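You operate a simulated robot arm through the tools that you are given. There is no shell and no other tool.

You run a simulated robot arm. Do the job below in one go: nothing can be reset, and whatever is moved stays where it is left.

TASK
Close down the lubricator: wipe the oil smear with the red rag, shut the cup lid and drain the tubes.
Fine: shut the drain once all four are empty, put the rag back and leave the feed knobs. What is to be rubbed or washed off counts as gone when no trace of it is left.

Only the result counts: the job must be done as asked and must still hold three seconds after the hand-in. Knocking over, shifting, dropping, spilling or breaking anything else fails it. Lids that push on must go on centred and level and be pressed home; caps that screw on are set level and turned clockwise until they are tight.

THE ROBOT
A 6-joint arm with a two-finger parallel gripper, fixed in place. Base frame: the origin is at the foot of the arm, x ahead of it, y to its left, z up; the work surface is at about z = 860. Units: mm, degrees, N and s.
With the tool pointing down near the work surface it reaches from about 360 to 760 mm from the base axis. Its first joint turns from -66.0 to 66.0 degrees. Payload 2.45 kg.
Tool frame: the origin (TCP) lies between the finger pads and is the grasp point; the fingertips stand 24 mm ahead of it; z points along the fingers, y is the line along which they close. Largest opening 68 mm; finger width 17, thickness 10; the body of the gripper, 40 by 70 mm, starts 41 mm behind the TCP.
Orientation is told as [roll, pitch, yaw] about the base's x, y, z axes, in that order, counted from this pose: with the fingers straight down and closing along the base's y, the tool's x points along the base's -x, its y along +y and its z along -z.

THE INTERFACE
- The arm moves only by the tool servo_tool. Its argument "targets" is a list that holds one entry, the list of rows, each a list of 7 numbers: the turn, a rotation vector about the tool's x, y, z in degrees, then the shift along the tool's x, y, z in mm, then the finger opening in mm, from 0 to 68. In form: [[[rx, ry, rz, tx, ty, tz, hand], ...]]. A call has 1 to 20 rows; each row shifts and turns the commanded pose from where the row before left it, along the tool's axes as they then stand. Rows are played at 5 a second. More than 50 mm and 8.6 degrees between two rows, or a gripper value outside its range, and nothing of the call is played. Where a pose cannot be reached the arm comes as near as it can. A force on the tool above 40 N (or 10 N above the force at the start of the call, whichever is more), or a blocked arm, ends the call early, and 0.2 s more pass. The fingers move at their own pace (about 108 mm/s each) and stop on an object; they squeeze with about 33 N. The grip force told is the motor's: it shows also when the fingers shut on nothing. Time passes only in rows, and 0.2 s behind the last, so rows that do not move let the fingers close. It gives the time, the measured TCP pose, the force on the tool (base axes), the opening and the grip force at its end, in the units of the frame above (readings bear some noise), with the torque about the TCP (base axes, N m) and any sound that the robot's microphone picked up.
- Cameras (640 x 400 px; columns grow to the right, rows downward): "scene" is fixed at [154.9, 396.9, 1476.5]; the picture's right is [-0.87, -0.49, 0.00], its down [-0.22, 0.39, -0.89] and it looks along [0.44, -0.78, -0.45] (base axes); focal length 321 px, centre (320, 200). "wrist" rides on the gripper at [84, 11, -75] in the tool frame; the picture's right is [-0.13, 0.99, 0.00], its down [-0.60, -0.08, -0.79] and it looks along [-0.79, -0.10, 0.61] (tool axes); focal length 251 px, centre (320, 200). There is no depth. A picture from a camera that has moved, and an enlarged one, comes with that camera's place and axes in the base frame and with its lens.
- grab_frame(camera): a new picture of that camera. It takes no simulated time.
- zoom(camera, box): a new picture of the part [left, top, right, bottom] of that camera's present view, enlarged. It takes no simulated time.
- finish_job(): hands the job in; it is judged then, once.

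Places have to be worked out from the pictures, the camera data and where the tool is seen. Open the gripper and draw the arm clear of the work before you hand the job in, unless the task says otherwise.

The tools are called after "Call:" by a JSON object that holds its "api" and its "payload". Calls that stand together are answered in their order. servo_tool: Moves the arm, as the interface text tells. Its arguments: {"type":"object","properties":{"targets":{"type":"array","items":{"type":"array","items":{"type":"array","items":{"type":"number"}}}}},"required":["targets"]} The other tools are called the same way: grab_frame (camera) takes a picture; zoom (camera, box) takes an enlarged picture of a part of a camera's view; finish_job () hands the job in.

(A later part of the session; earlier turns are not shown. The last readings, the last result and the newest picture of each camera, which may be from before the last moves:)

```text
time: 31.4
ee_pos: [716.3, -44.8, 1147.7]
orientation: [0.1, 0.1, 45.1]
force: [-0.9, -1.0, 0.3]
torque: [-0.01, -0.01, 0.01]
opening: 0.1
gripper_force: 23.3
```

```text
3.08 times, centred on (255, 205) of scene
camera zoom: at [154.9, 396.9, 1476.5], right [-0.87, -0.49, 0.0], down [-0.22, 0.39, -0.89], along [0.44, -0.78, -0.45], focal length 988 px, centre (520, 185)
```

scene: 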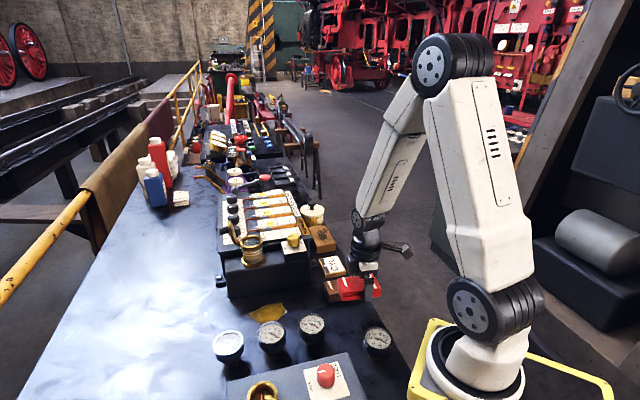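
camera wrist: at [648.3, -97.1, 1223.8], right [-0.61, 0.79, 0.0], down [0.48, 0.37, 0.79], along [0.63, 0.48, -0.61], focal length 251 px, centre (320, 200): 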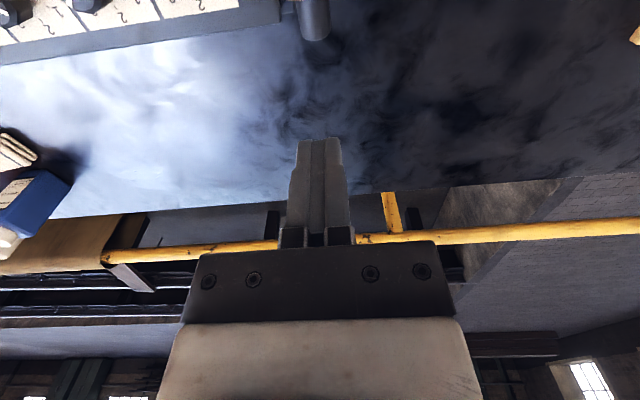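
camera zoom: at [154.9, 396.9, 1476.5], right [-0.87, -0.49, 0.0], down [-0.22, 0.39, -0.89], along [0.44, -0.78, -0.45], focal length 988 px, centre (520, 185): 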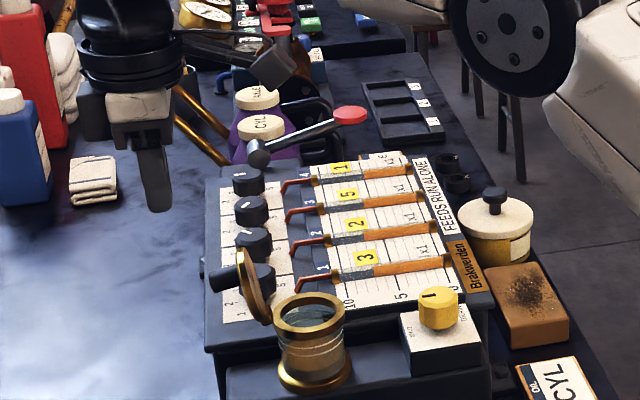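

The lid's handle end is at about (694,-67,1053), exactly in line with the closed fingers. I lower so the tips are at z≈1036, behind the handle.

Call:
{"api": "servo_tool", "payload": {"targets": [[[0, 0, 0, 0, 0, 30, 0], [0, 0, 0, 0, 0, 30, 0], [0, 0, 0, 0, 0, 27, 0], [0, 0, 0, 0, 0, 0, 0]]]}}

Call:
{"api": "grab_frame", "payload": {"camera": "wrist"}}

Call:
{"api": "zoom", "payload": {"camera": "scene", "box": [190, 180, 290, 260]}}

```text
time: 32.4
ee_pos: [715.7, -47.3, 1062.8]
orientation: [0.0, 0.1, 45.1]
force: [0.0, 0.2, 0.3]
torque: [0.0, 0.0, -0.01]
opening: 0.0
gripper_force: 23.1
```

```text
taken
camera wrist: at [648.0, -98.7, 1138.5], right [-0.61, 0.79, 0.0], down [0.48, 0.37, 0.79], along [0.63, 0.48, -0.61], focal length 251 px, centre (320, 200)
```

wrist: 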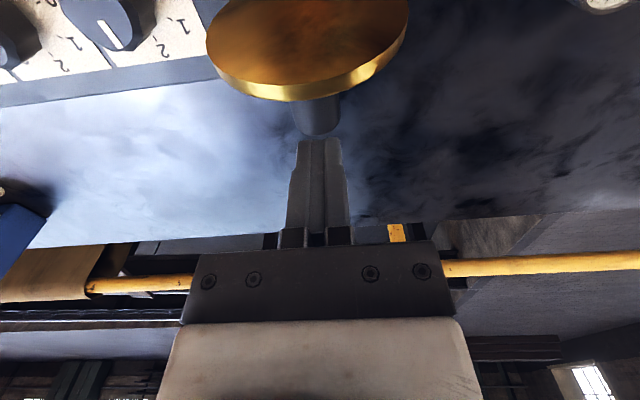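

```text
5.00 times, centred on (240, 220) of scene
camera zoom: at [154.9, 396.9, 1476.5], right [-0.87, -0.49, 0.0], down [-0.22, 0.39, -0.89], along [0.44, -0.78, -0.45], focal length 1605 px, centre (720, 100)
```

zoom: 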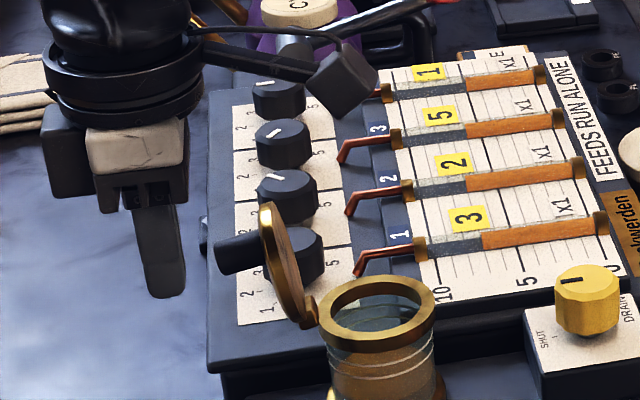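

Fingers are aligned behind the handle. I push slowly toward the cup.

Call:
{"api": "servo_tool", "payload": {"targets": [[[0, 0, 0, 8, 0, 0, 0], [0, 0, 0, 8, 0, 0, 0], [0, 0, 0, 7, 0, 0, 0], [0, 0, 0, 6, 0, 0, 0], [0, 0, 0, 6, 0, 0, 0], [0, 0, 0, 6, 0, 0, 0], [0, 0, 0, 6, 0, 0, 0], [0, 0, 0, 0, 0, 0, 0]]]}}

Call:
{"api": "grab_frame", "payload": {"camera": "wrist"}}

Call:
{"api": "zoom", "payload": {"camera": "scene", "box": [190, 180, 290, 260]}}

```text
time: 34.2
ee_pos: [682.1, -80.5, 1062.6]
orientation: [0.0, 0.1, 45.1]
force: [-0.3, 0.4, 0.1]
torque: [-0.01, -0.02, -0.01]
opening: 0.2
gripper_force: 23.4
```

```text
taken
camera wrist: at [614.3, -131.6, 1138.7], right [-0.61, 0.79, 0.0], down [0.48, 0.37, 0.79], along [0.63, 0.48, -0.61], focal length 251 px, centre (320, 200)
```

wrist: 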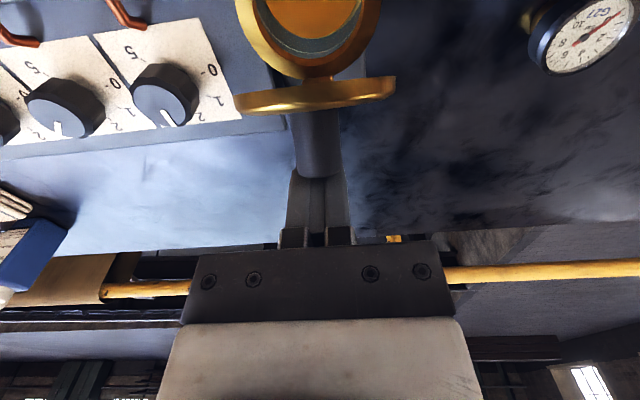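

```text
5.00 times, centred on (240, 220) of scene
camera zoom: at [154.9, 396.9, 1476.5], right [-0.87, -0.49, 0.0], down [-0.22, 0.39, -0.89], along [0.44, -0.78, -0.45], focal length 1605 px, centre (720, 100)
```

zoom: 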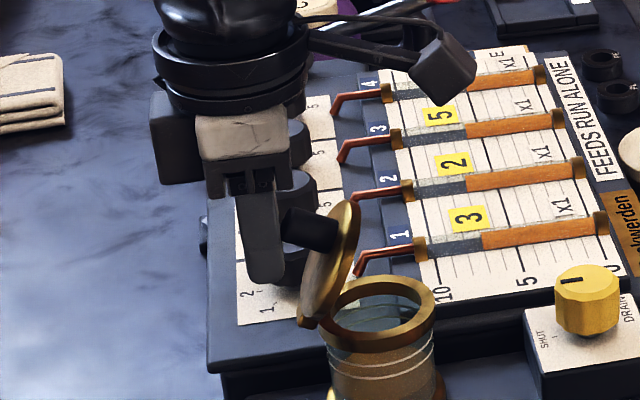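

The lid is swinging over. I keep pushing the handle toward the cup.

Call:
{"api": "servo_tool", "payload": {"targets": [[[0, 0, 0, 6, 0, 0, 0], [0, 0, 0, 6, 0, 0, 0], [0, 0, 0, 6, 0, 0, 0], [0, 0, 0, 6, 0, 0, 0], [0, 0, 0, 0, 0, 0, 0]]]}}

Call:
{"api": "grab_frame", "payload": {"camera": "wrist"}}

Call:
{"api": "zoom", "payload": {"camera": "scene", "box": [190, 180, 290, 260]}}

```text
time: 35.4
ee_pos: [665.2, -95.4, 1061.9]
orientation: [0.0, 0.1, 45.1]
force: [0.2, 0.1, 0.3]
torque: [-0.01, 0.01, 0.01]
opening: 0.1
gripper_force: 23.7
```

```text
taken
camera wrist: at [597.9, -148.5, 1138.2], right [-0.61, 0.79, 0.0], down [0.48, 0.37, 0.79], along [0.63, 0.48, -0.61], focal length 251 px, centre (320, 200)
```

wrist: 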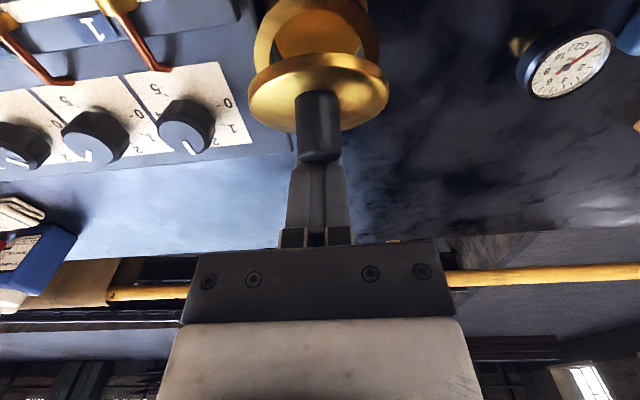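

```text
5.00 times, centred on (240, 220) of scene
camera zoom: at [154.9, 396.9, 1476.5], right [-0.87, -0.49, 0.0], down [-0.22, 0.39, -0.89], along [0.44, -0.78, -0.45], focal length 1605 px, centre (720, 100)
```

zoom: 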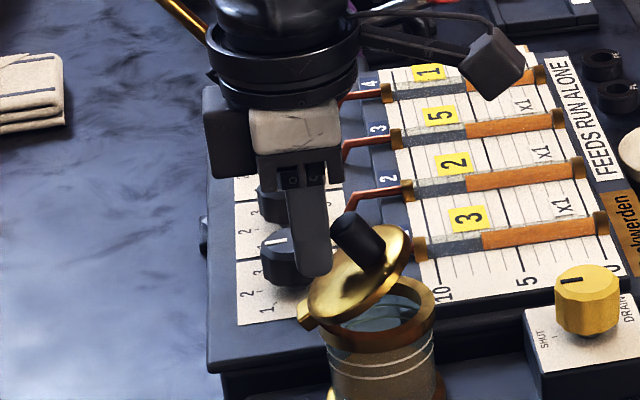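

The lid follows at about 40° open. I push a little further, then will press from above.

Call:
{"api": "servo_tool", "payload": {"targets": [[[0, 0, 0, 5, 0, 0, 0], [0, 0, 0, 5, 0, 0, 0], [0, 0, 0, 0, 0, 0, 0]]]}}

Call:
{"api": "grab_frame", "payload": {"camera": "wrist"}}

Call:
{"api": "zoom", "payload": {"camera": "scene", "box": [200, 190, 280, 260]}}

```text
time: 36.2
ee_pos: [659.0, -103.5, 1062.3]
orientation: [0.0, 0.1, 45.1]
force: [0.5, 0.5, 0.3]
torque: [0.0, 0.02, 0.03]
opening: 0.0
gripper_force: 24.1
```

```text
taken
camera wrist: at [591.2, -156.0, 1137.6], right [-0.61, 0.79, 0.0], down [0.48, 0.37, 0.79], along [0.63, 0.48, -0.61], focal length 251 px, centre (320, 200)
```

wrist: 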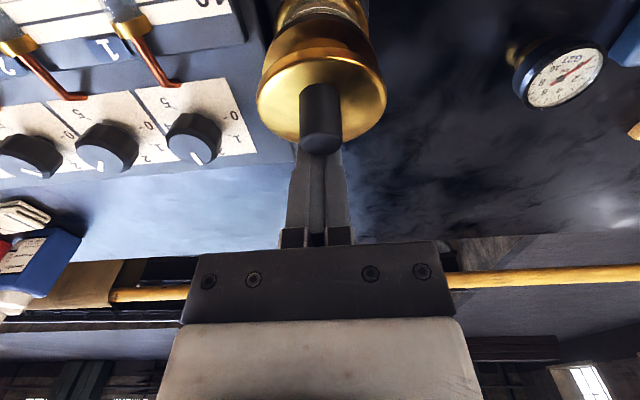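

```text
5.71 times, centred on (240, 225) of scene
camera zoom: at [154.9, 396.9, 1476.5], right [-0.87, -0.49, 0.0], down [-0.22, 0.39, -0.89], along [0.44, -0.78, -0.45], focal length 1834 px, centre (777, 57)
```

zoom: 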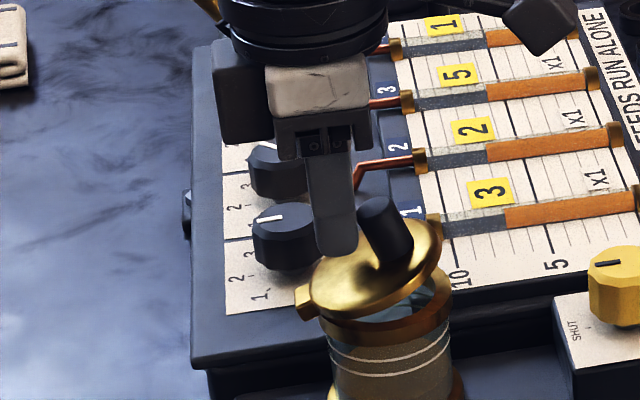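

The lid is about 25° from closed. I back off, rise over the handle, and move above it to press down.

Call:
{"api": "servo_tool", "payload": {"targets": [[[0, 0, 0, -4, 0, 0, 0], [0, 0, 0, 0, 0, -20, 0], [0, 0, 0, 0, 0, -20, 0], [0, 0, 0, 9, 0, 0, 0], [0, 0, 0, 9, 0, 0, 0], [0, 0, 0, 0, 0, 0, 0]]]}}

Call:
{"api": "grab_frame", "payload": {"camera": "wrist"}}

Call:
{"api": "zoom", "payload": {"camera": "scene", "box": [200, 190, 280, 260]}}

```text
time: 37.6
ee_pos: [647.9, -114.4, 1100.9]
orientation: [0.0, 0.2, 45.1]
force: [-0.2, 0.1, -0.1]
torque: [0.02, -0.04, -0.02]
opening: 0.1
gripper_force: 23.9
```

```text
taken
camera wrist: at [580.1, -165.9, 1177.4], right [-0.61, 0.79, 0.0], down [0.48, 0.37, 0.79], along [0.63, 0.48, -0.61], focal length 251 px, centre (320, 200)
```

wrist: 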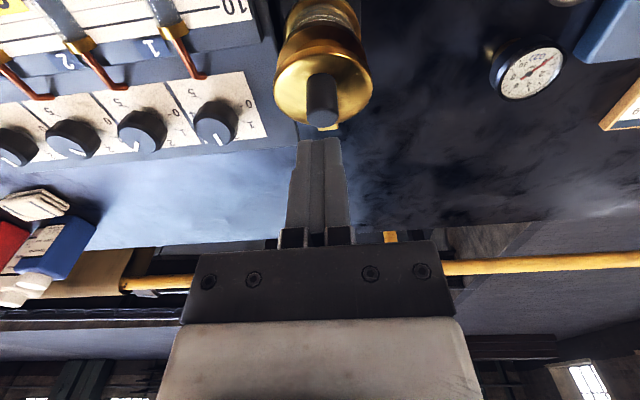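

```text
5.71 times, centred on (240, 225) of scene
camera zoom: at [154.9, 396.9, 1476.5], right [-0.87, -0.49, 0.0], down [-0.22, 0.39, -0.89], along [0.44, -0.78, -0.45], focal length 1834 px, centre (777, 57)
```

zoom: 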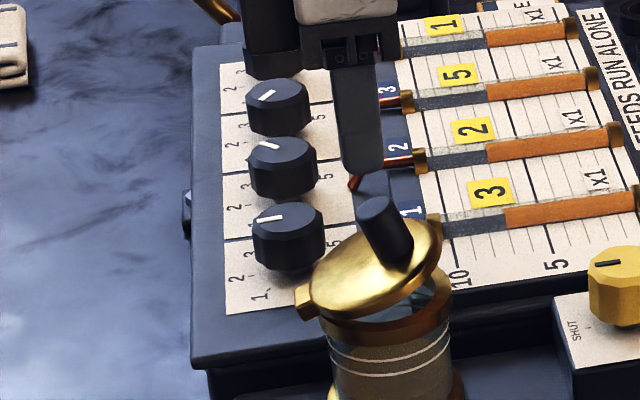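

The handle end is at about (645,-116,1057), 20 mm under the tips. I shift 7 mm further over the lid and press down in small steps.

Call:
{"api": "servo_tool", "payload": {"targets": [[[0, 0, 0, 7, 0, 0, 0], [0, 0, 0, 0, 0, 8, 0], [0, 0, 0, 0, 0, 8, 0], [0, 0, 0, 0, 0, 4, 0], [0, 0, 0, 0, 0, 3, 0], [0, 0, 0, 0, 0, 3, 0], [0, 0, 0, 0, 0, 3, 0], [0, 0, 0, 0, 0, 0, 0]]]}}

Call:
{"api": "grab_frame", "payload": {"camera": "wrist"}}

Call:
{"api": "zoom", "payload": {"camera": "scene", "box": [200, 190, 280, 260]}}

```text
time: 39.4
ee_pos: [641.7, -118.4, 1071.9]
orientation: [0.0, 0.1, 45.2]
force: [1.0, 0.7, 0.3]
torque: [0.03, 0.01, -0.03]
opening: 0.0
gripper_force: 23.7
```

```text
taken
camera wrist: at [575.5, -170.1, 1148.3], right [-0.61, 0.79, 0.0], down [0.48, 0.37, 0.79], along [0.63, 0.48, -0.61], focal length 251 px, centre (320, 200)
```

wrist: 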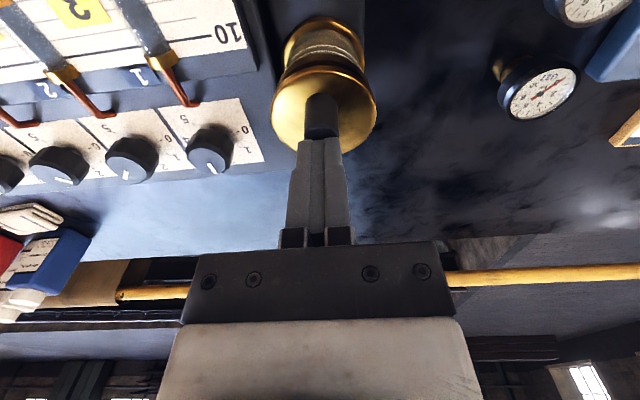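

```text
5.71 times, centred on (240, 225) of scene
camera zoom: at [154.9, 396.9, 1476.5], right [-0.87, -0.49, 0.0], down [-0.22, 0.39, -0.89], along [0.44, -0.78, -0.45], focal length 1834 px, centre (777, 57)
```

zoom: 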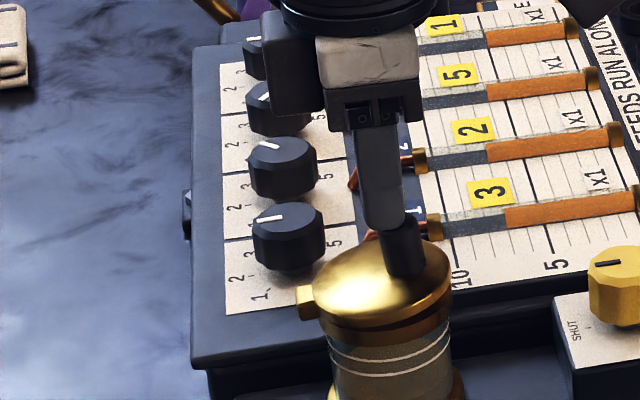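

The lid is nearly flat. I follow the handle a few millimetres and continue pressing down until it seats.

Call:
{"api": "servo_tool", "payload": {"targets": [[[0, 0, 0, 4, 0, 0, 0], [0, 0, 0, 3, 0, 2, 0], [0, 0, 0, 0, 0, 2, 0], [0, 0, 0, 0, 0, 2, 0], [0, 0, 0, 0, 0, 1, 0], [0, 0, 0, 0, 0, 0, 0]]]}}

Call:
{"api": "grab_frame", "payload": {"camera": "wrist"}}

Call:
{"api": "zoom", "payload": {"camera": "scene", "box": [200, 190, 280, 260]}}

```text
time: 40.8
ee_pos: [638.0, -124.5, 1067.7]
orientation: [-0.1, 0.1, 45.1]
force: [-4.2, -1.5, 11.8]
torque: [-0.03, 0.11, 0.0]
opening: 0.1
gripper_force: 23.3
```

```text
taken
camera wrist: at [570.7, -175.7, 1143.5], right [-0.61, 0.79, 0.0], down [0.48, 0.37, 0.79], along [0.63, 0.48, -0.61], focal length 251 px, centre (320, 200)
```

wrist: 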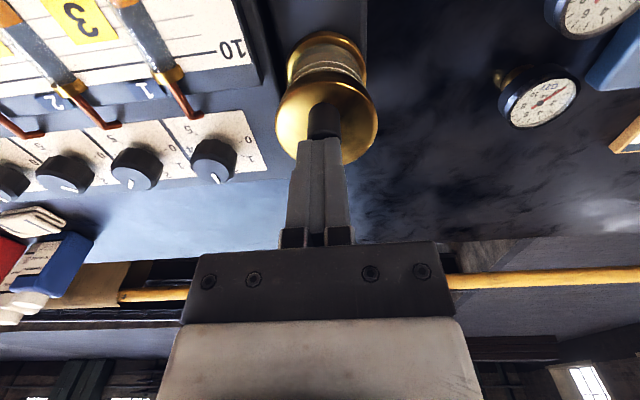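

```text
5.71 times, centred on (240, 225) of scene
camera zoom: at [154.6, 396.9, 1476.5], right [-0.87, -0.49, 0.0], down [-0.22, 0.39, -0.89], along [0.44, -0.78, -0.45], focal length 1834 px, centre (777, 57)
```

zoom: 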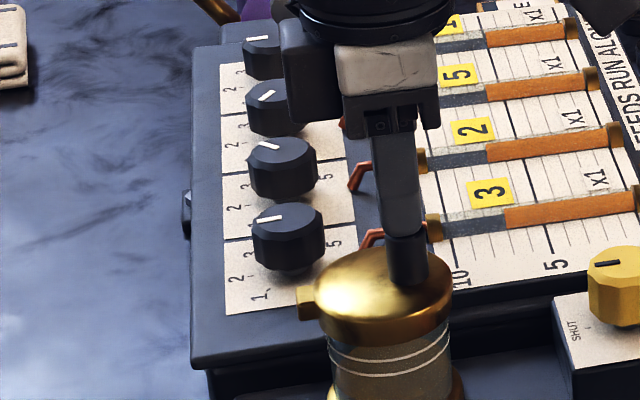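

The lid is down with 12 N on it. I press a little harder to make sure it is home.

Call:
{"api": "servo_tool", "payload": {"targets": [[[0, 0, 0, 0, 0, 0.6, 0], [0, 0, 0, 0, 0, 0.6, 0], [0, 0, 0, 0, 0, 0, 0]]]}}

Call:
{"api": "zoom", "payload": {"camera": "scene", "box": [210, 205, 270, 255]}}

```text
time: 41.6
ee_pos: [638.8, -123.9, 1067.6]
orientation: [-0.2, 0.0, 45.1]
force: [-7.0, -1.6, 28.7]
torque: [-0.02, 0.23, 0.02]
opening: 0.0
gripper_force: 23.7
```

```text
8.00 times, centred on (240, 230) of scene
camera zoom: at [154.1, 397.0, 1476.6], right [-0.87, -0.49, 0.0], down [-0.22, 0.39, -0.89], along [0.44, -0.78, -0.45], focal length 2568 px, centre (960, -40)
```

zoom: 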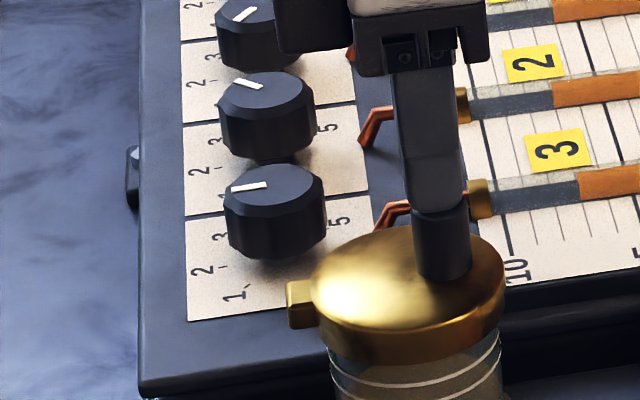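

It is rigid at 29 N, so the lid is home. I rise clear and check that it stays closed.

Call:
{"api": "servo_tool", "payload": {"targets": [[[0, 0, 0, 0, 0, -5, 0], [0, 0, 0, 0, 0, -30, 0], [0, 0, 0, 0, 0, -35, 0], [0, 0, 0, 0, 0, -35, 0], [0, 0, 0, 0, 0, 0, 0]]]}}

Call:
{"api": "zoom", "payload": {"camera": "scene", "box": [210, 205, 320, 270]}}

Call:
{"api": "grab_frame", "payload": {"camera": "wrist"}}

```text
time: 42.8
ee_pos: [640.4, -125.1, 1168.2]
orientation: [0.1, 0.0, 45.1]
force: [0.4, 0.8, -0.6]
torque: [0.03, 0.01, 0.02]
opening: 0.0
gripper_force: 23.2
```

```text
5.82 times, centred on (265, 238) of scene
camera zoom: at [154.9, 396.9, 1476.5], right [-0.87, -0.49, 0.0], down [-0.22, 0.39, -0.89], along [0.44, -0.78, -0.45], focal length 1867 px, centre (640, -18)
```

zoom: 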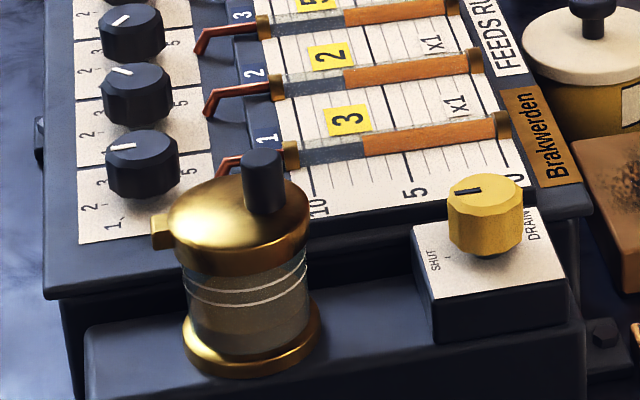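

```text
taken
camera wrist: at [573.0, -177.0, 1245.1], right [-0.61, 0.79, 0.0], down [0.48, 0.37, 0.79], along [0.63, 0.48, -0.61], focal length 251 px, centre (320, 200)
```

wrist: 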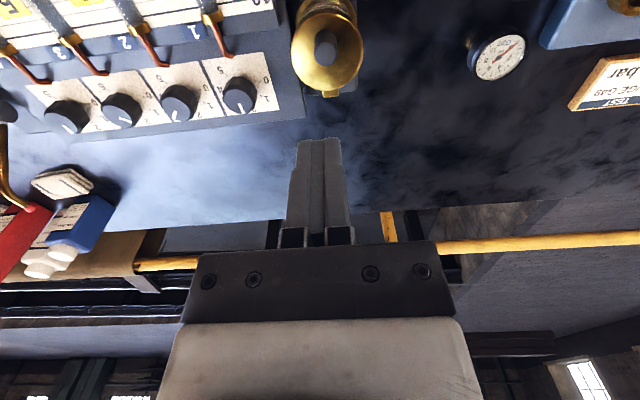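

The lid is shut and level. I now move behind the drain knob to see the DRAIN mark clearly.

Call:
{"api": "servo_tool", "payload": {"targets": [[[0, 0, 0, 36, 0.5, 0, 0], [0, 0, 0, 36, 0.5, 0, 0], [0, 0, 0, 36, 0.5, 0, 20], [0, 0, 0, 36, 0.5, 0, 60], [0, 0, 0, 36, 1, 0, 68], [0, 0, 0, 35, 1, 0, 68], [0, 0, 0, 0, 0, 22, 68], [0, 0, 0, 0, 0, 22, 68], [0, 0, 0, 0, 0, 0, 68]]]}}

Call:
{"api": "grab_frame", "payload": {"camera": "wrist"}}

Call:
{"api": "zoom", "payload": {"camera": "wrist", "box": [230, 60, 390, 160]}}

```text
time: 44.8
ee_pos: [484.1, -273.1, 1126.2]
orientation: [0.0, 0.1, 45.1]
force: [-0.5, -0.2, -0.9]
torque: [0.01, 0.0, -0.02]
opening: 68.2
gripper_force: 0.0
```

```text
taken
camera wrist: at [416.5, -325.4, 1201.1], right [-0.61, 0.79, 0.0], down [0.48, 0.37, 0.79], along [0.63, 0.48, -0.61], focal length 251 px, centre (320, 200)
```

wrist: 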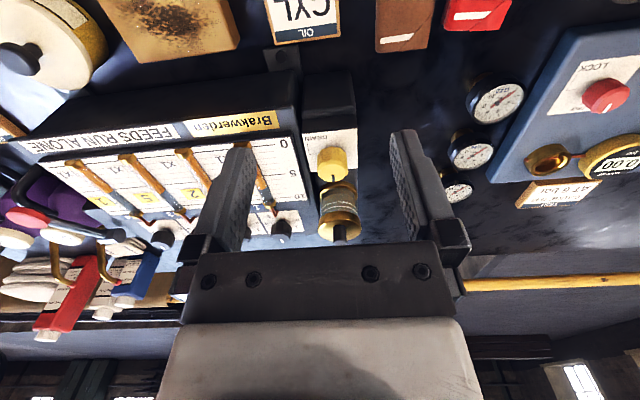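

```text
4.00 times, centred on (310, 110) of wrist
camera zoom: at [416.5, -325.4, 1201.1], right [-0.61, 0.79, 0.0], down [0.48, 0.37, 0.79], along [0.63, 0.48, -0.61], focal length 1006 px, centre (360, 560)
```

zoom: 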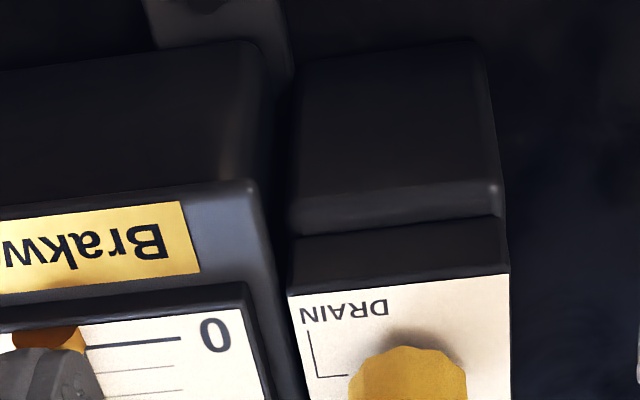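

There is an L-shaped leader: the DRAIN mark sits at the base -45° direction, so the knob turns 90° clockwise (seen from above). I refine the knob's centre from this view.

Call:
{"api": "zoom", "payload": {"camera": "wrist", "box": [290, 120, 370, 180]}}

Call:
{"api": "zoom", "payload": {"camera": "scene", "box": [280, 225, 320, 255]}}

```text
6.67 times, centred on (330, 150) of wrist
camera zoom: at [416.5, -325.4, 1201.1], right [-0.61, 0.79, 0.0], down [0.48, 0.37, 0.79], along [0.63, 0.48, -0.61], focal length 1676 px, centre (253, 533)
```

zoom: 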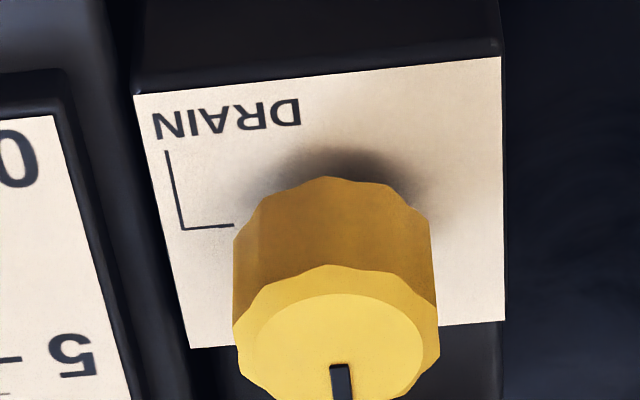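

```text
13.33 times, centred on (300, 240) of scene
camera zoom: at [154.9, 396.9, 1476.5], right [-0.87, -0.49, 0.0], down [-0.22, 0.39, -0.89], along [0.44, -0.78, -0.45], focal length 4280 px, centre (587, -333)
```

zoom: 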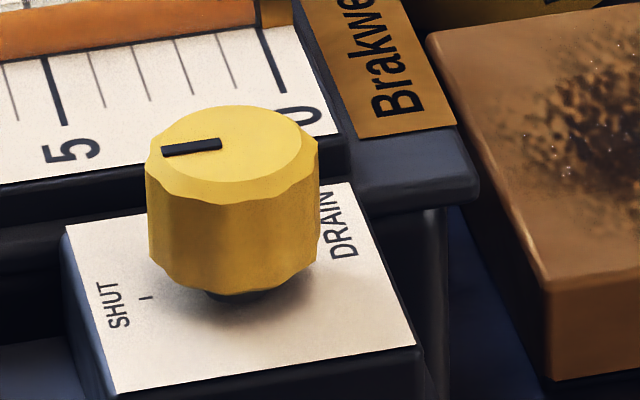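

Knob centre is about (567.3,-193.7), top z≈1009. I move above it with fingers at the ±n sides, opening 52, and look.

Call:
{"api": "servo_tool", "payload": {"targets": [[[0, 0, 0, -38, -0.9, 0, 60], [0, 0, 0, -38, -0.9, 0, 52], [0, 0, 0, -39, -0.9, 0, 52], [0, 0, 0, 0, 0, 35, 52], [0, 0, 0, 0, 0, 31, 52], [0, 0, 0, 0, 0, 0, 52], [0, 0, 0, 0, 0, 0, 52]]]}}

Call:
{"api": "grab_frame", "payload": {"camera": "wrist"}}

Call:
{"api": "zoom", "payload": {"camera": "scene", "box": [260, 195, 340, 260]}}

```text
time: 46.4
ee_pos: [568.2, -191.4, 1059.6]
orientation: [0.0, 0.2, 45.2]
force: [0.1, -0.6, 0.0]
torque: [0.01, -0.03, -0.02]
opening: 51.9
gripper_force: 0.0
```

```text
taken
camera wrist: at [500.7, -244.0, 1135.3], right [-0.61, 0.79, 0.0], down [0.48, 0.37, 0.79], along [0.63, 0.48, -0.61], focal length 251 px, centre (320, 200)
```

wrist: 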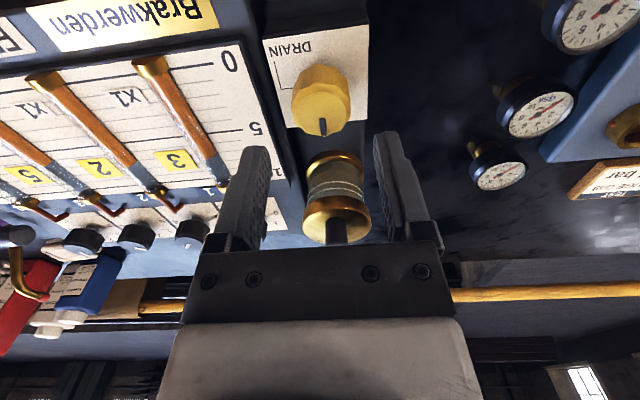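

```text
6.15 times, centred on (300, 228) of scene
camera zoom: at [154.9, 396.9, 1476.5], right [-0.87, -0.49, 0.0], down [-0.22, 0.39, -0.89], along [0.44, -0.78, -0.45], focal length 1975 px, centre (443, 31)
```

zoom: 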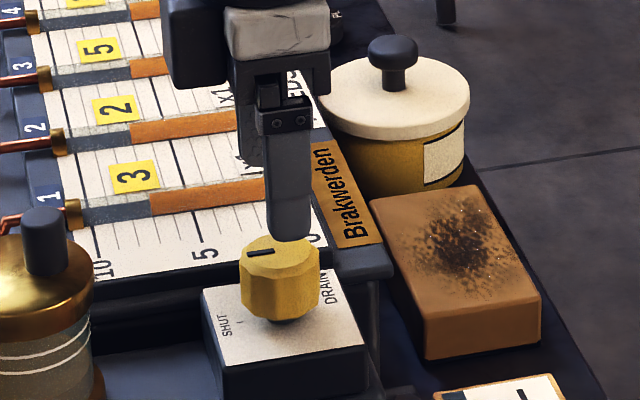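

I zoom in the wrist view to check the knob's alignment under the TCP.

Call:
{"api": "zoom", "payload": {"camera": "wrist", "box": [280, 50, 360, 150]}}

```text
4.00 times, centred on (320, 100) of wrist
camera zoom: at [500.7, -244.0, 1135.3], right [-0.61, 0.79, 0.0], down [0.48, 0.37, 0.79], along [0.63, 0.48, -0.61], focal length 1006 px, centre (320, 600)
```

zoom: 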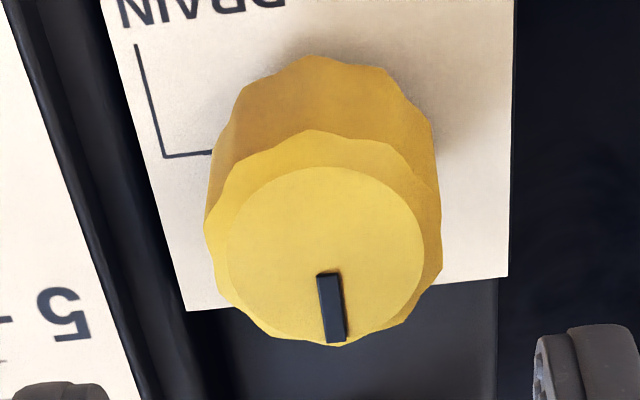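

The knob centre is at (567.1,-193.1), about 2 mm off along tool x. I correct it and descend to TCP z≈1011, then check.

Call:
{"api": "servo_tool", "payload": {"targets": [[[0, 0, 0, 1.7, -0.3, 20, 52], [0, 0, 0, 0, 0, 18, 52], [0, 0, 0, 0, 0, 10, 52], [0, 0, 0, 0, 0, 0, 52]]]}}

Call:
{"api": "grab_frame", "payload": {"camera": "wrist"}}

Call:
{"api": "zoom", "payload": {"camera": "scene", "box": [265, 205, 335, 265]}}

```text
time: 47.4
ee_pos: [566.1, -194.6, 1011.9]
orientation: [0.3, 0.1, 45.1]
force: [-0.2, 0.4, 0.0]
torque: [0.0, 0.01, 0.02]
opening: 52.1
gripper_force: 0.1
```

```text
taken
camera wrist: at [498.6, -246.2, 1087.4], right [-0.61, 0.79, 0.0], down [0.48, 0.37, 0.79], along [0.63, 0.48, -0.61], focal length 251 px, centre (320, 200)
```

wrist: 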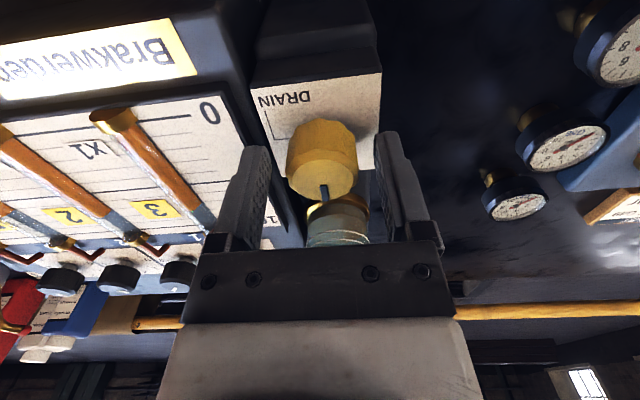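

```text
6.67 times, centred on (300, 235) of scene
camera zoom: at [154.9, 396.9, 1476.5], right [-0.87, -0.49, 0.0], down [-0.22, 0.39, -0.89], along [0.44, -0.78, -0.45], focal length 2140 px, centre (453, -33)
```

zoom: 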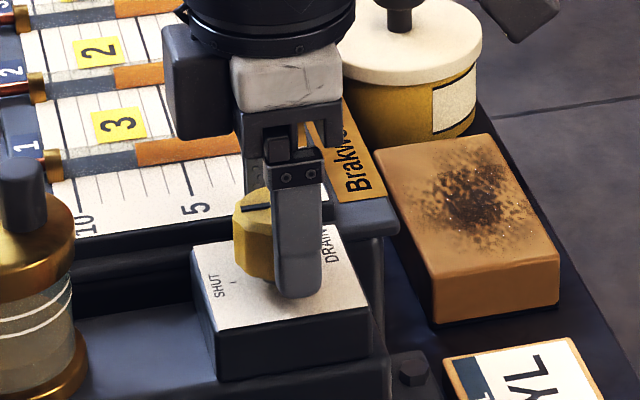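

Well centred. I close the fingers on the knob.

Call:
{"api": "servo_tool", "payload": {"targets": [[[0, 0, 0, 0, 0, 0, 40], [0, 0, 0, 0, 0, 0, 30], [0, 0, 0, 0, 0, 0, 20], [0, 0, 0, 0, 0, 0, 20]]]}}

```text
time: 48.4
ee_pos: [566.0, -194.0, 1011.4]
orientation: [0.1, 0.2, 45.0]
force: [-8.6, 7.0, 1.2]
torque: [-0.11, -0.23, 0.03]
opening: 33.7
gripper_force: 45.1
```

Gripped at 33.7 mm with about 11 N sideways along +tool y; I relieve that by shifting slightly, then check.

Call:
{"api": "servo_tool", "payload": {"targets": [[[0, 0, 0, 0, 0.5, 0, 20], [0, 0, 0, 0, 0, 0, 20]]]}}

```text
time: 49.0
ee_pos: [565.8, -193.2, 1012.0]
orientation: [0.1, 0.1, 45.0]
force: [-3.6, 9.0, -0.8]
torque: [-0.69, 0.54, -0.04]
opening: 34.0
gripper_force: 44.9
```

Still about 9 N; another half millimetre.

Call:
{"api": "servo_tool", "payload": {"targets": [[[0, 0, 0, 0, 0.6, 0, 20], [0, 0, 0, 0, 0, 0, 20]]]}}

```text
time: 49.6
ee_pos: [564.9, -193.2, 1012.3]
orientation: [0.0, 0.1, 45.1]
force: [6.3, 5.2, -5.9]
torque: [-0.38, 1.04, 0.02]
opening: 33.6
gripper_force: 45.0
```

The sideways force along y is gone; now 8 N along +s, so I shift tool -x slightly.

Call:
{"api": "servo_tool", "payload": {"targets": [[[0, 0, 0, -0.7, 0, 0, 20], [0, 0, 0, 0, 0, 0, 20]]]}}

```text
time: 50.2
ee_pos: [566.5, -193.9, 1011.7]
orientation: [0.0, 0.1, 45.1]
force: [-0.9, 2.0, -9.4]
torque: [0.13, -1.1, -0.01]
opening: 33.6
gripper_force: 45.3
```

Forces are small now. I turn clockwise (from above) in 7.5° steps, first 22.5°, and check.

Call:
{"api": "servo_tool", "payload": {"targets": [[[0, 0, 7.5, 0, 0, 0, 20], [0, 0, 7.5, 0, 0, 0, 20], [0, 0, 7.5, 0, 0, 0, 20], [0, 0, 0, 0, 0, 0, 20]]]}}

Call:
{"api": "zoom", "payload": {"camera": "wrist", "box": [260, 80, 380, 220]}}

```text
time: 51.2
ee_pos: [565.5, -193.8, 1012.0]
orientation: [-0.1, 0.1, 22.4]
force: [-2.1, 10.0, -4.9]
torque: [-0.04, -0.16, 0.03]
opening: 33.4
gripper_force: 44.5
```

```text
2.86 times, centred on (320, 150) of wrist
camera zoom: at [482.9, -215.2, 1087.6], right [-0.26, 0.97, 0.0], down [0.59, 0.16, 0.79], along [0.76, 0.21, -0.61], focal length 718 px, centre (320, 343)
```

zoom: 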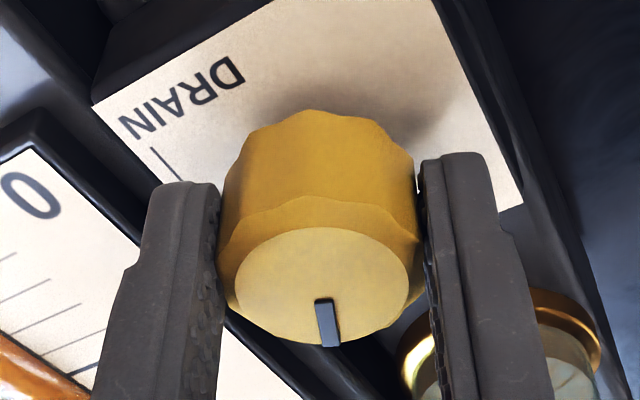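

The knob turns with the fingers. I turn the remaining 67.5° to DRAIN.

Call:
{"api": "servo_tool", "payload": {"targets": [[[0, 0, 7.5, 0, 0, 0, 20], [0, 0, 7.5, 0, 0, 0, 20], [0, 0, 7.5, 0, 0, 0, 20], [0, 0, 7.5, 0, 0, 0, 20], [0, 0, 7.5, 0, 0, 0, 20], [0, 0, 7.5, 0, 0, 0, 20], [0, 0, 7.5, 0, 0, 0, 20], [0, 0, 7.5, 0, 0, 0, 20], [0, 0, 7.5, 0, 0, 0, 20], [0, 0, 0, 0, 0, 0, 20]]]}}

Call:
{"api": "grab_frame", "payload": {"camera": "wrist"}}

Call:
{"api": "zoom", "payload": {"camera": "scene", "box": [215, 180, 325, 255]}}

```text
time: 53.4
ee_pos: [564.4, -190.9, 1010.9]
orientation: [0.1, 0.2, -45.1]
force: [-3.1, 30.6, -3.3]
torque: [0.94, -0.01, 0.17]
opening: 33.7
gripper_force: 45.2
```

```text
taken
camera wrist: at [513.5, -124.0, 1087.7], right [0.79, 0.61, 0.0], down [0.37, -0.48, 0.79], along [0.48, -0.63, -0.61], focal length 251 px, centre (320, 200)
```

wrist: 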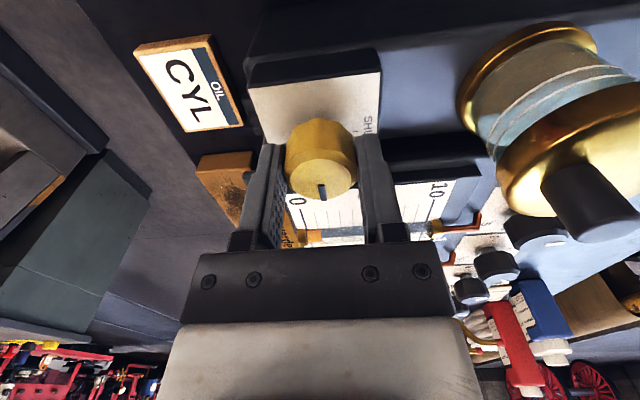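

```text
5.33 times, centred on (270, 218) of scene
camera zoom: at [154.9, 397.8, 1476.2], right [-0.87, -0.49, 0.0], down [-0.22, 0.39, -0.89], along [0.44, -0.78, -0.45], focal length 1712 px, centre (587, 107)
```

zoom: 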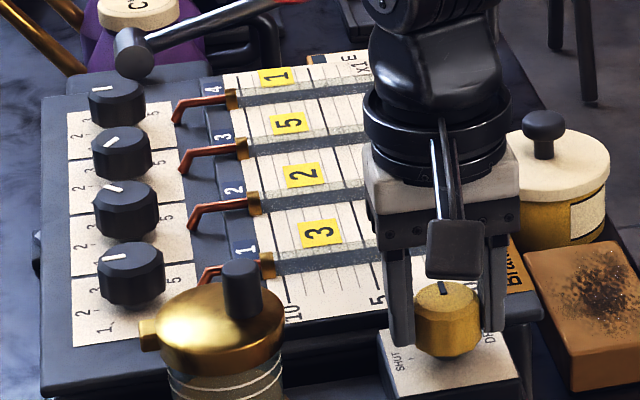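

The tubes are emptying quickly. I relieve the side force, wait a little, then open the fingers and rise to see the tubes' far ends.

Call:
{"api": "servo_tool", "payload": {"targets": [[[0, 0, 0, 0.7, 0.7, 0, 20], [0, 0, 0, 0, 0, 0, 20], [0, 0, 0, 0, 0, 0, 20], [0, 0, 0, 0, 0, 0, 20], [0, 0, 0, 0, 0, 0, 20], [0, 0, 0, 0, 0, 0, 20]]]}}

```text
time: 54.8
ee_pos: [565.7, -189.8, 1011.0]
orientation: [-0.1, 0.1, -44.8]
force: [-2.0, 25.8, -5.5]
torque: [1.09, 0.18, 0.08]
opening: 33.5
gripper_force: 44.5
```

There is still sideways load from an off-axis grip; I relieve it before opening.

Call:
{"api": "servo_tool", "payload": {"targets": [[[0, 0, 0, 1, 1, 0, 20], [0, 0, 0, 1, 1, 0, 20], [0, 0, 0, 0, 0, 0, 20]]]}}

```text
time: 55.6
ee_pos: [565.1, -191.1, 1011.7]
orientation: [-0.2, -0.1, -45.0]
force: [2.3, 2.0, -14.4]
torque: [0.89, -0.07, 0.1]
opening: 33.8
gripper_force: 45.1
```

Side load is gone. I open the fingers and rise straight up.

Call:
{"api": "servo_tool", "payload": {"targets": [[[0, 0, 0, 0, 0, 0, 45], [0, 0, 0, 0, 0, 0, 52], [0, 0, 0, 0, 0, -20, 52], [0, 0, 0, 0, 0, -40, 52], [0, 0, 0, 0, 0, -40, 52], [0, 0, 0, 0, 0, -40, 52], [0, 0, 0, 40, 0, -10, 52], [0, 0, 0, 40, 0, 0, 52], [0, 0, 0, 0, 0, 0, 52]]]}}

Call:
{"api": "zoom", "payload": {"camera": "scene", "box": [215, 180, 325, 255]}}

Call:
{"api": "grab_frame", "payload": {"camera": "wrist"}}

```text
time: 57.6
ee_pos: [508.6, -133.6, 1160.5]
orientation: [-0.1, 0.0, -44.9]
force: [-0.3, -0.2, 0.7]
torque: [-0.04, 0.06, 0.01]
opening: 52.0
gripper_force: 0.0
```

```text
5.33 times, centred on (270, 218) of scene
camera zoom: at [154.9, 396.9, 1476.5], right [-0.87, -0.49, 0.0], down [-0.22, 0.39, -0.89], along [0.44, -0.78, -0.45], focal length 1712 px, centre (587, 107)
```

zoom: 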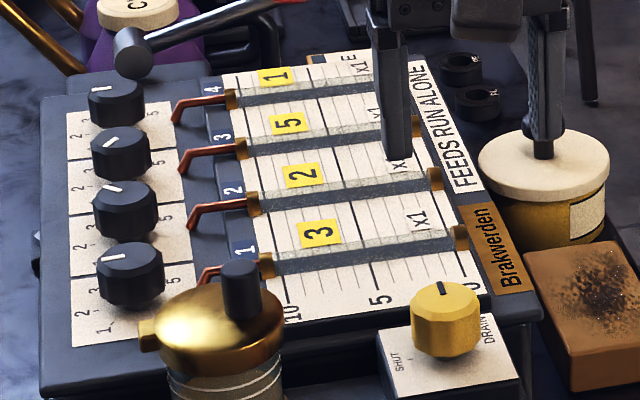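

```text
taken
camera wrist: at [455.9, -66.2, 1236.6], right [0.79, 0.61, 0.0], down [0.37, -0.48, 0.79], along [0.48, -0.63, -0.61], focal length 251 px, centre (320, 200)
```

wrist: 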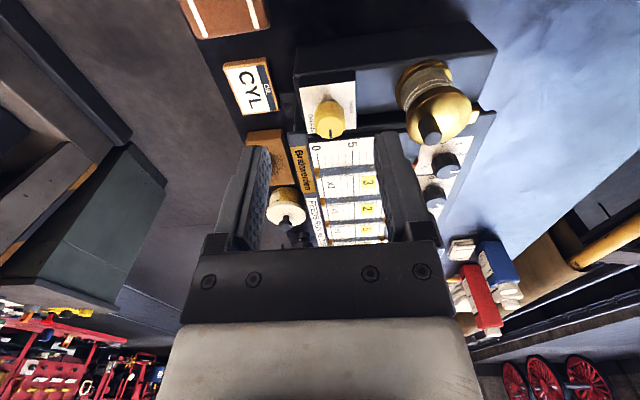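

The knob is at DRAIN and the tubes look empty; I zoom in to verify all four fully.

Call:
{"api": "zoom", "payload": {"camera": "wrist", "box": [280, 120, 400, 250]}}

Call:
{"api": "zoom", "payload": {"camera": "scene", "box": [245, 185, 305, 235]}}

```text
3.08 times, centred on (340, 185) of wrist
camera zoom: at [455.9, -66.2, 1236.6], right [0.79, 0.61, 0.0], down [0.37, -0.48, 0.79], along [0.48, -0.63, -0.61], focal length 774 px, centre (258, 246)
```

zoom: 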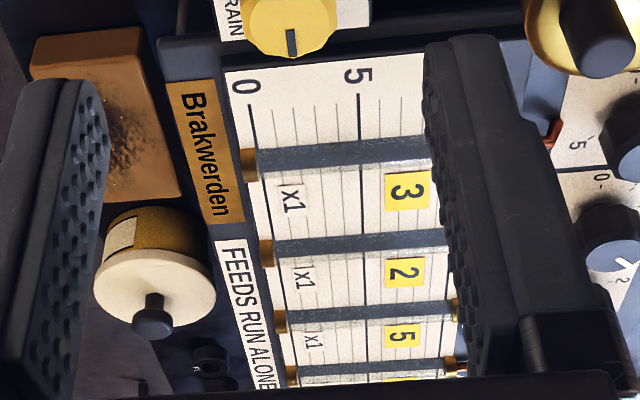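

```text
8.00 times, centred on (275, 210) of scene
camera zoom: at [154.9, 396.9, 1476.5], right [-0.87, -0.49, 0.0], down [-0.22, 0.39, -0.89], along [0.44, -0.78, -0.45], focal length 2568 px, centre (680, 120)
```

zoom: 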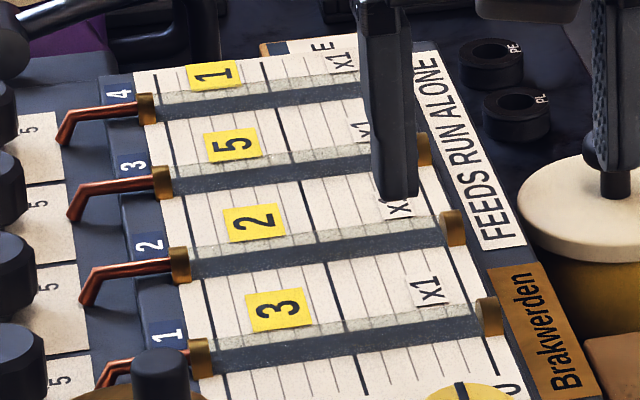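

Tubes 1–3 are clear; I shift the hand aside to verify tube 4's end, too.

Call:
{"api": "servo_tool", "payload": {"targets": [[[0, 0, 0, 40, -40, 0, 52], [0, 0, 0, 40, -40, 0, 52], [0, 0, 0, 0, 0, 0, 52]]]}}

Call:
{"api": "zoom", "payload": {"camera": "scene", "box": [245, 180, 305, 235]}}

Call:
{"api": "grab_frame", "payload": {"camera": "wrist"}}

```text
refused: row 1 steps farther than a row can; nothing moved
```

```text
7.27 times, centred on (275, 208) of scene
camera zoom: at [154.9, 396.9, 1476.5], right [-0.87, -0.49, 0.0], down [-0.22, 0.39, -0.89], along [0.44, -0.78, -0.45], focal length 2334 px, centre (647, 146)
```

zoom: 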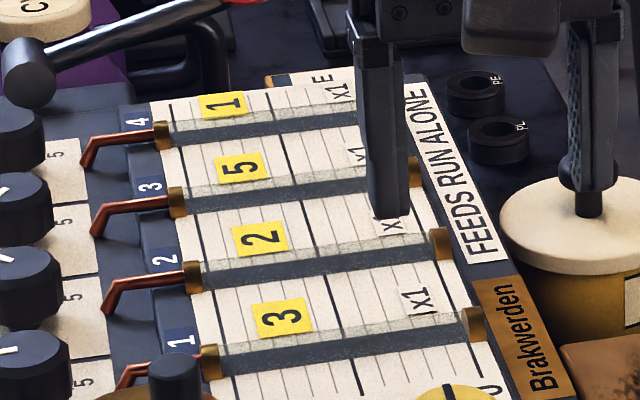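

```text
taken
camera wrist: at [455.9, -66.2, 1236.6], right [0.79, 0.61, 0.0], down [0.37, -0.48, 0.79], along [0.48, -0.63, -0.61], focal length 251 px, centre (320, 200)
```

wrist: 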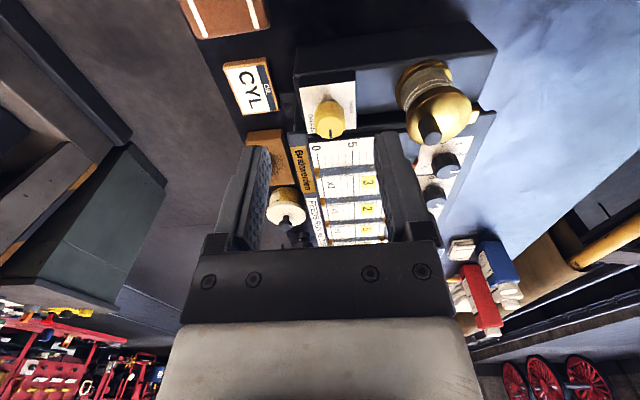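

The row was too long; I repeat with smaller rows.

Call:
{"api": "servo_tool", "payload": {"targets": [[[0, 0, 0, 0, -40, 0, 52], [0, 0, 0, 0, -40, 0, 52], [0, 0, 0, 0, 0, 0, 52]]]}}

Call:
{"api": "zoom", "payload": {"camera": "scene", "box": [245, 180, 305, 235]}}

```text
time: 58.4
ee_pos: [451.1, -189.3, 1161.5]
orientation: [-0.1, -0.2, -44.8]
force: [0.9, 0.1, -0.6]
torque: [0.01, 0.03, -0.03]
opening: 52.2
gripper_force: 0.0
```

```text
7.27 times, centred on (275, 208) of scene
camera zoom: at [154.9, 396.9, 1476.5], right [-0.87, -0.49, 0.0], down [-0.22, 0.39, -0.89], along [0.44, -0.78, -0.45], focal length 2334 px, centre (647, 146)
```

zoom: 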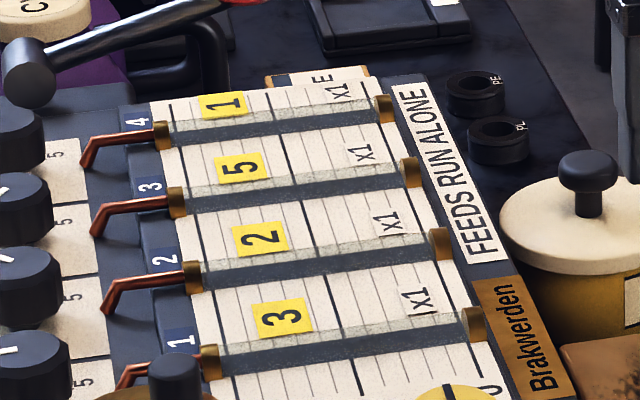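

All four tubes are empty. I go back over the knob (axis about (566.4,-192.6)) with the same yaw.

Call:
{"api": "servo_tool", "payload": {"targets": [[[0, 0, 0, 0, 40, 0, 52], [0, 0, 0, 0, 39.2, 0, 52], [0, 0, 0, -42, 0, 0, 52], [0, 0, 0, -41.9, 0, 0, 52], [0, 0, 0, 0, 0, 40, 52], [0, 0, 0, 0, 0, 40, 52], [0, 0, 0, 0, 0, 30, 52], [0, 0, 0, 0, 0, 0, 52], [0, 0, 0, 0, 0, 0, 52]]]}}

Call:
{"api": "zoom", "payload": {"camera": "wrist", "box": [240, 50, 400, 190]}}

```text
time: 60.4
ee_pos: [569.0, -192.4, 1052.1]
orientation: [-0.1, 0.0, -44.9]
force: [0.0, 0.6, 0.1]
torque: [0.04, 0.0, 0.04]
opening: 52.2
gripper_force: 0.1
```

```text
2.86 times, centred on (320, 120) of wrist
camera zoom: at [516.9, -125.0, 1128.3], right [0.79, 0.61, 0.0], down [0.37, -0.48, 0.79], along [0.48, -0.63, -0.61], focal length 718 px, centre (320, 429)
```

zoom: 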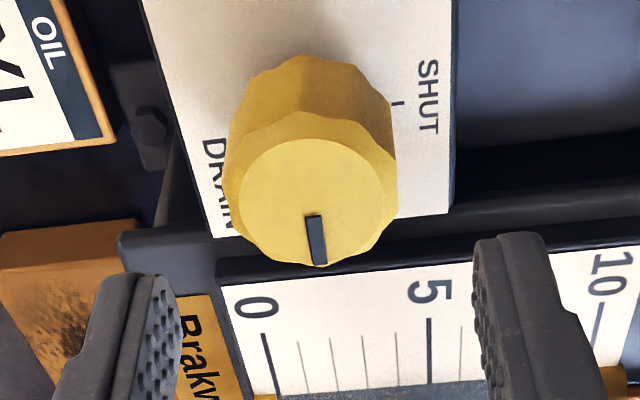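

The knob is about 1.7 mm off along tool -y; I correct, descend and grip.

Call:
{"api": "servo_tool", "payload": {"targets": [[[0, 0, 0, 1.1, -1.7, 15, 52], [0, 0, 0, 0, 0, 15, 52], [0, 0, 0, 0, 0, 10.5, 52], [0, 0, 0, 0, 0, 0, 52], [0, 0, 0, 0, 0, 0, 40], [0, 0, 0, 0, 0, 0, 30], [0, 0, 0, 0, 0, 0, 20], [0, 0, 0, 0, 0, 0, 20]]]}}

Call:
{"api": "grab_frame", "payload": {"camera": "wrist"}}

```text
time: 62.2
ee_pos: [567.1, -192.0, 1011.6]
orientation: [0.1, 0.1, -44.9]
force: [9.1, 9.1, -4.6]
torque: [0.37, -0.69, -0.01]
opening: 33.6
gripper_force: 45.0
```

```text
taken
camera wrist: at [514.5, -125.1, 1087.0], right [0.79, 0.61, 0.0], down [0.37, -0.48, 0.79], along [0.48, -0.63, -0.61], focal length 251 px, centre (320, 200)
```

wrist: 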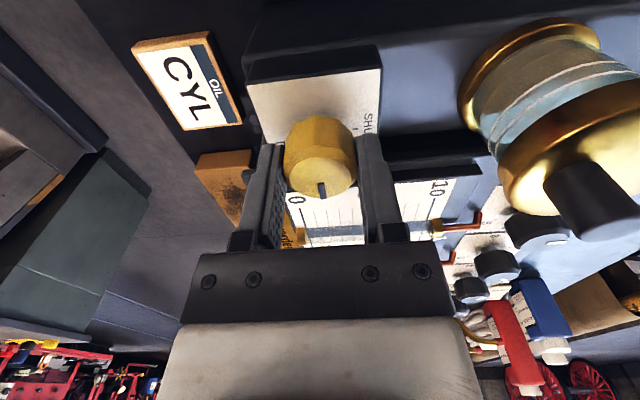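

Gripped, with 13 N along +tool y; I relieve that and start turning back toward SHUT.

Call:
{"api": "servo_tool", "payload": {"targets": [[[0, 0, 0, 0, 1.2, 0, 20], [0, 0, 0, 0, 0, 0, 20], [0, 0, -7.5, 0, 0, 0, 20], [0, 0, -7.5, 0, 0, 0, 20], [0, 0, -7.5, 0, 0, 0, 20], [0, 0, -7.5, 0, 0, 0, 20], [0, 0, 0, 0, 0, 0, 20]]]}}

```text
time: 63.8
ee_pos: [566.1, -192.9, 1010.3]
orientation: [-0.2, 0.1, -14.8]
force: [5.8, 10.7, -7.8]
torque: [0.4, -1.12, -0.03]
opening: 33.5
gripper_force: 45.4
```

Forces stay moderate. I turn the remaining 60° to SHUT.

Call:
{"api": "servo_tool", "payload": {"targets": [[[0, 0, -7.5, 0, 0, 0, 20], [0, 0, -7.5, 0, 0, 0, 20], [0, 0, -7.5, 0, 0, 0, 20], [0, 0, -7.5, 0, 0, 0, 20], [0, 0, -7.5, 0, 0, 0, 20], [0, 0, -7.5, 0, 0, 0, 20], [0, 0, -7.5, 0, 0, 0, 20], [0, 0, -7.5, 0, 0, 0, 20], [0, 0, 0, 0, 0, 0, 20]]]}}

Call:
{"api": "zoom", "payload": {"camera": "wrist", "box": [240, 100, 400, 240]}}

Call:
{"api": "zoom", "payload": {"camera": "scene", "box": [270, 215, 325, 260]}}

```text
time: 65.8
ee_pos: [567.5, -192.1, 1011.5]
orientation: [0.0, 0.0, 45.2]
force: [8.1, 6.6, -5.2]
torque: [0.04, -0.98, 0.01]
opening: 33.6
gripper_force: 44.6
```

```text
2.86 times, centred on (320, 170) of wrist
camera zoom: at [499.3, -244.3, 1087.2], right [-0.61, 0.79, 0.0], down [0.48, 0.37, 0.79], along [0.63, 0.48, -0.61], focal length 718 px, centre (320, 286)
```

zoom: 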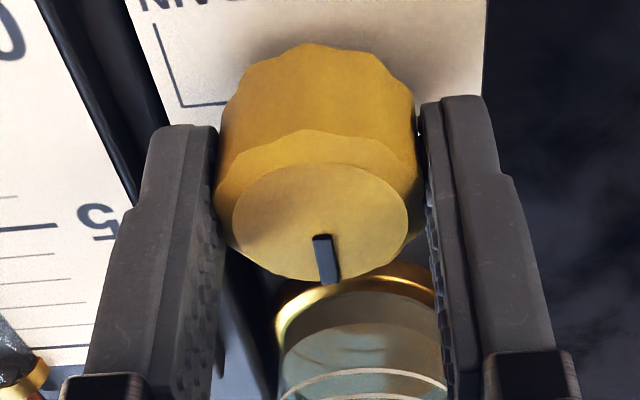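

```text
8.89 times, centred on (298, 238) of scene
camera zoom: at [155.3, 397.1, 1476.4], right [-0.87, -0.49, 0.0], down [-0.22, 0.39, -0.89], along [0.44, -0.78, -0.45], focal length 2853 px, centre (520, -133)
```

zoom: 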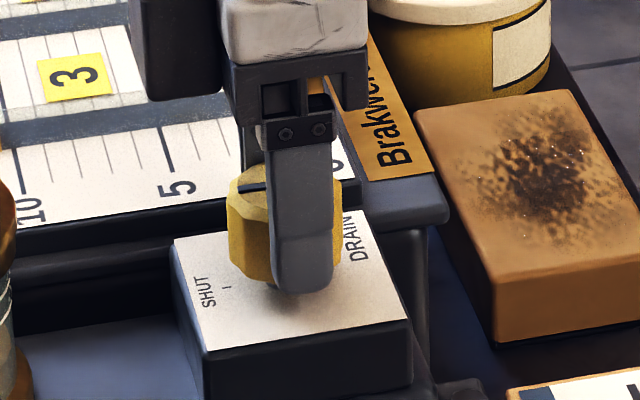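

The mark is back at SHUT. I nudge 2° further to be sure it's against its closed end, then read the torque.

Call:
{"api": "servo_tool", "payload": {"targets": [[[0, 0, -2, -1, 0, 0, 20], [0, 0, 0, 0, 0, 0, 20]]]}}

```text
time: 66.4
ee_pos: [567.0, -192.5, 1010.8]
orientation: [0.1, 0.2, 47.0]
force: [-1.4, -3.3, -0.6]
torque: [-0.1, -0.51, -0.34]
opening: 33.6
gripper_force: 45.0
```

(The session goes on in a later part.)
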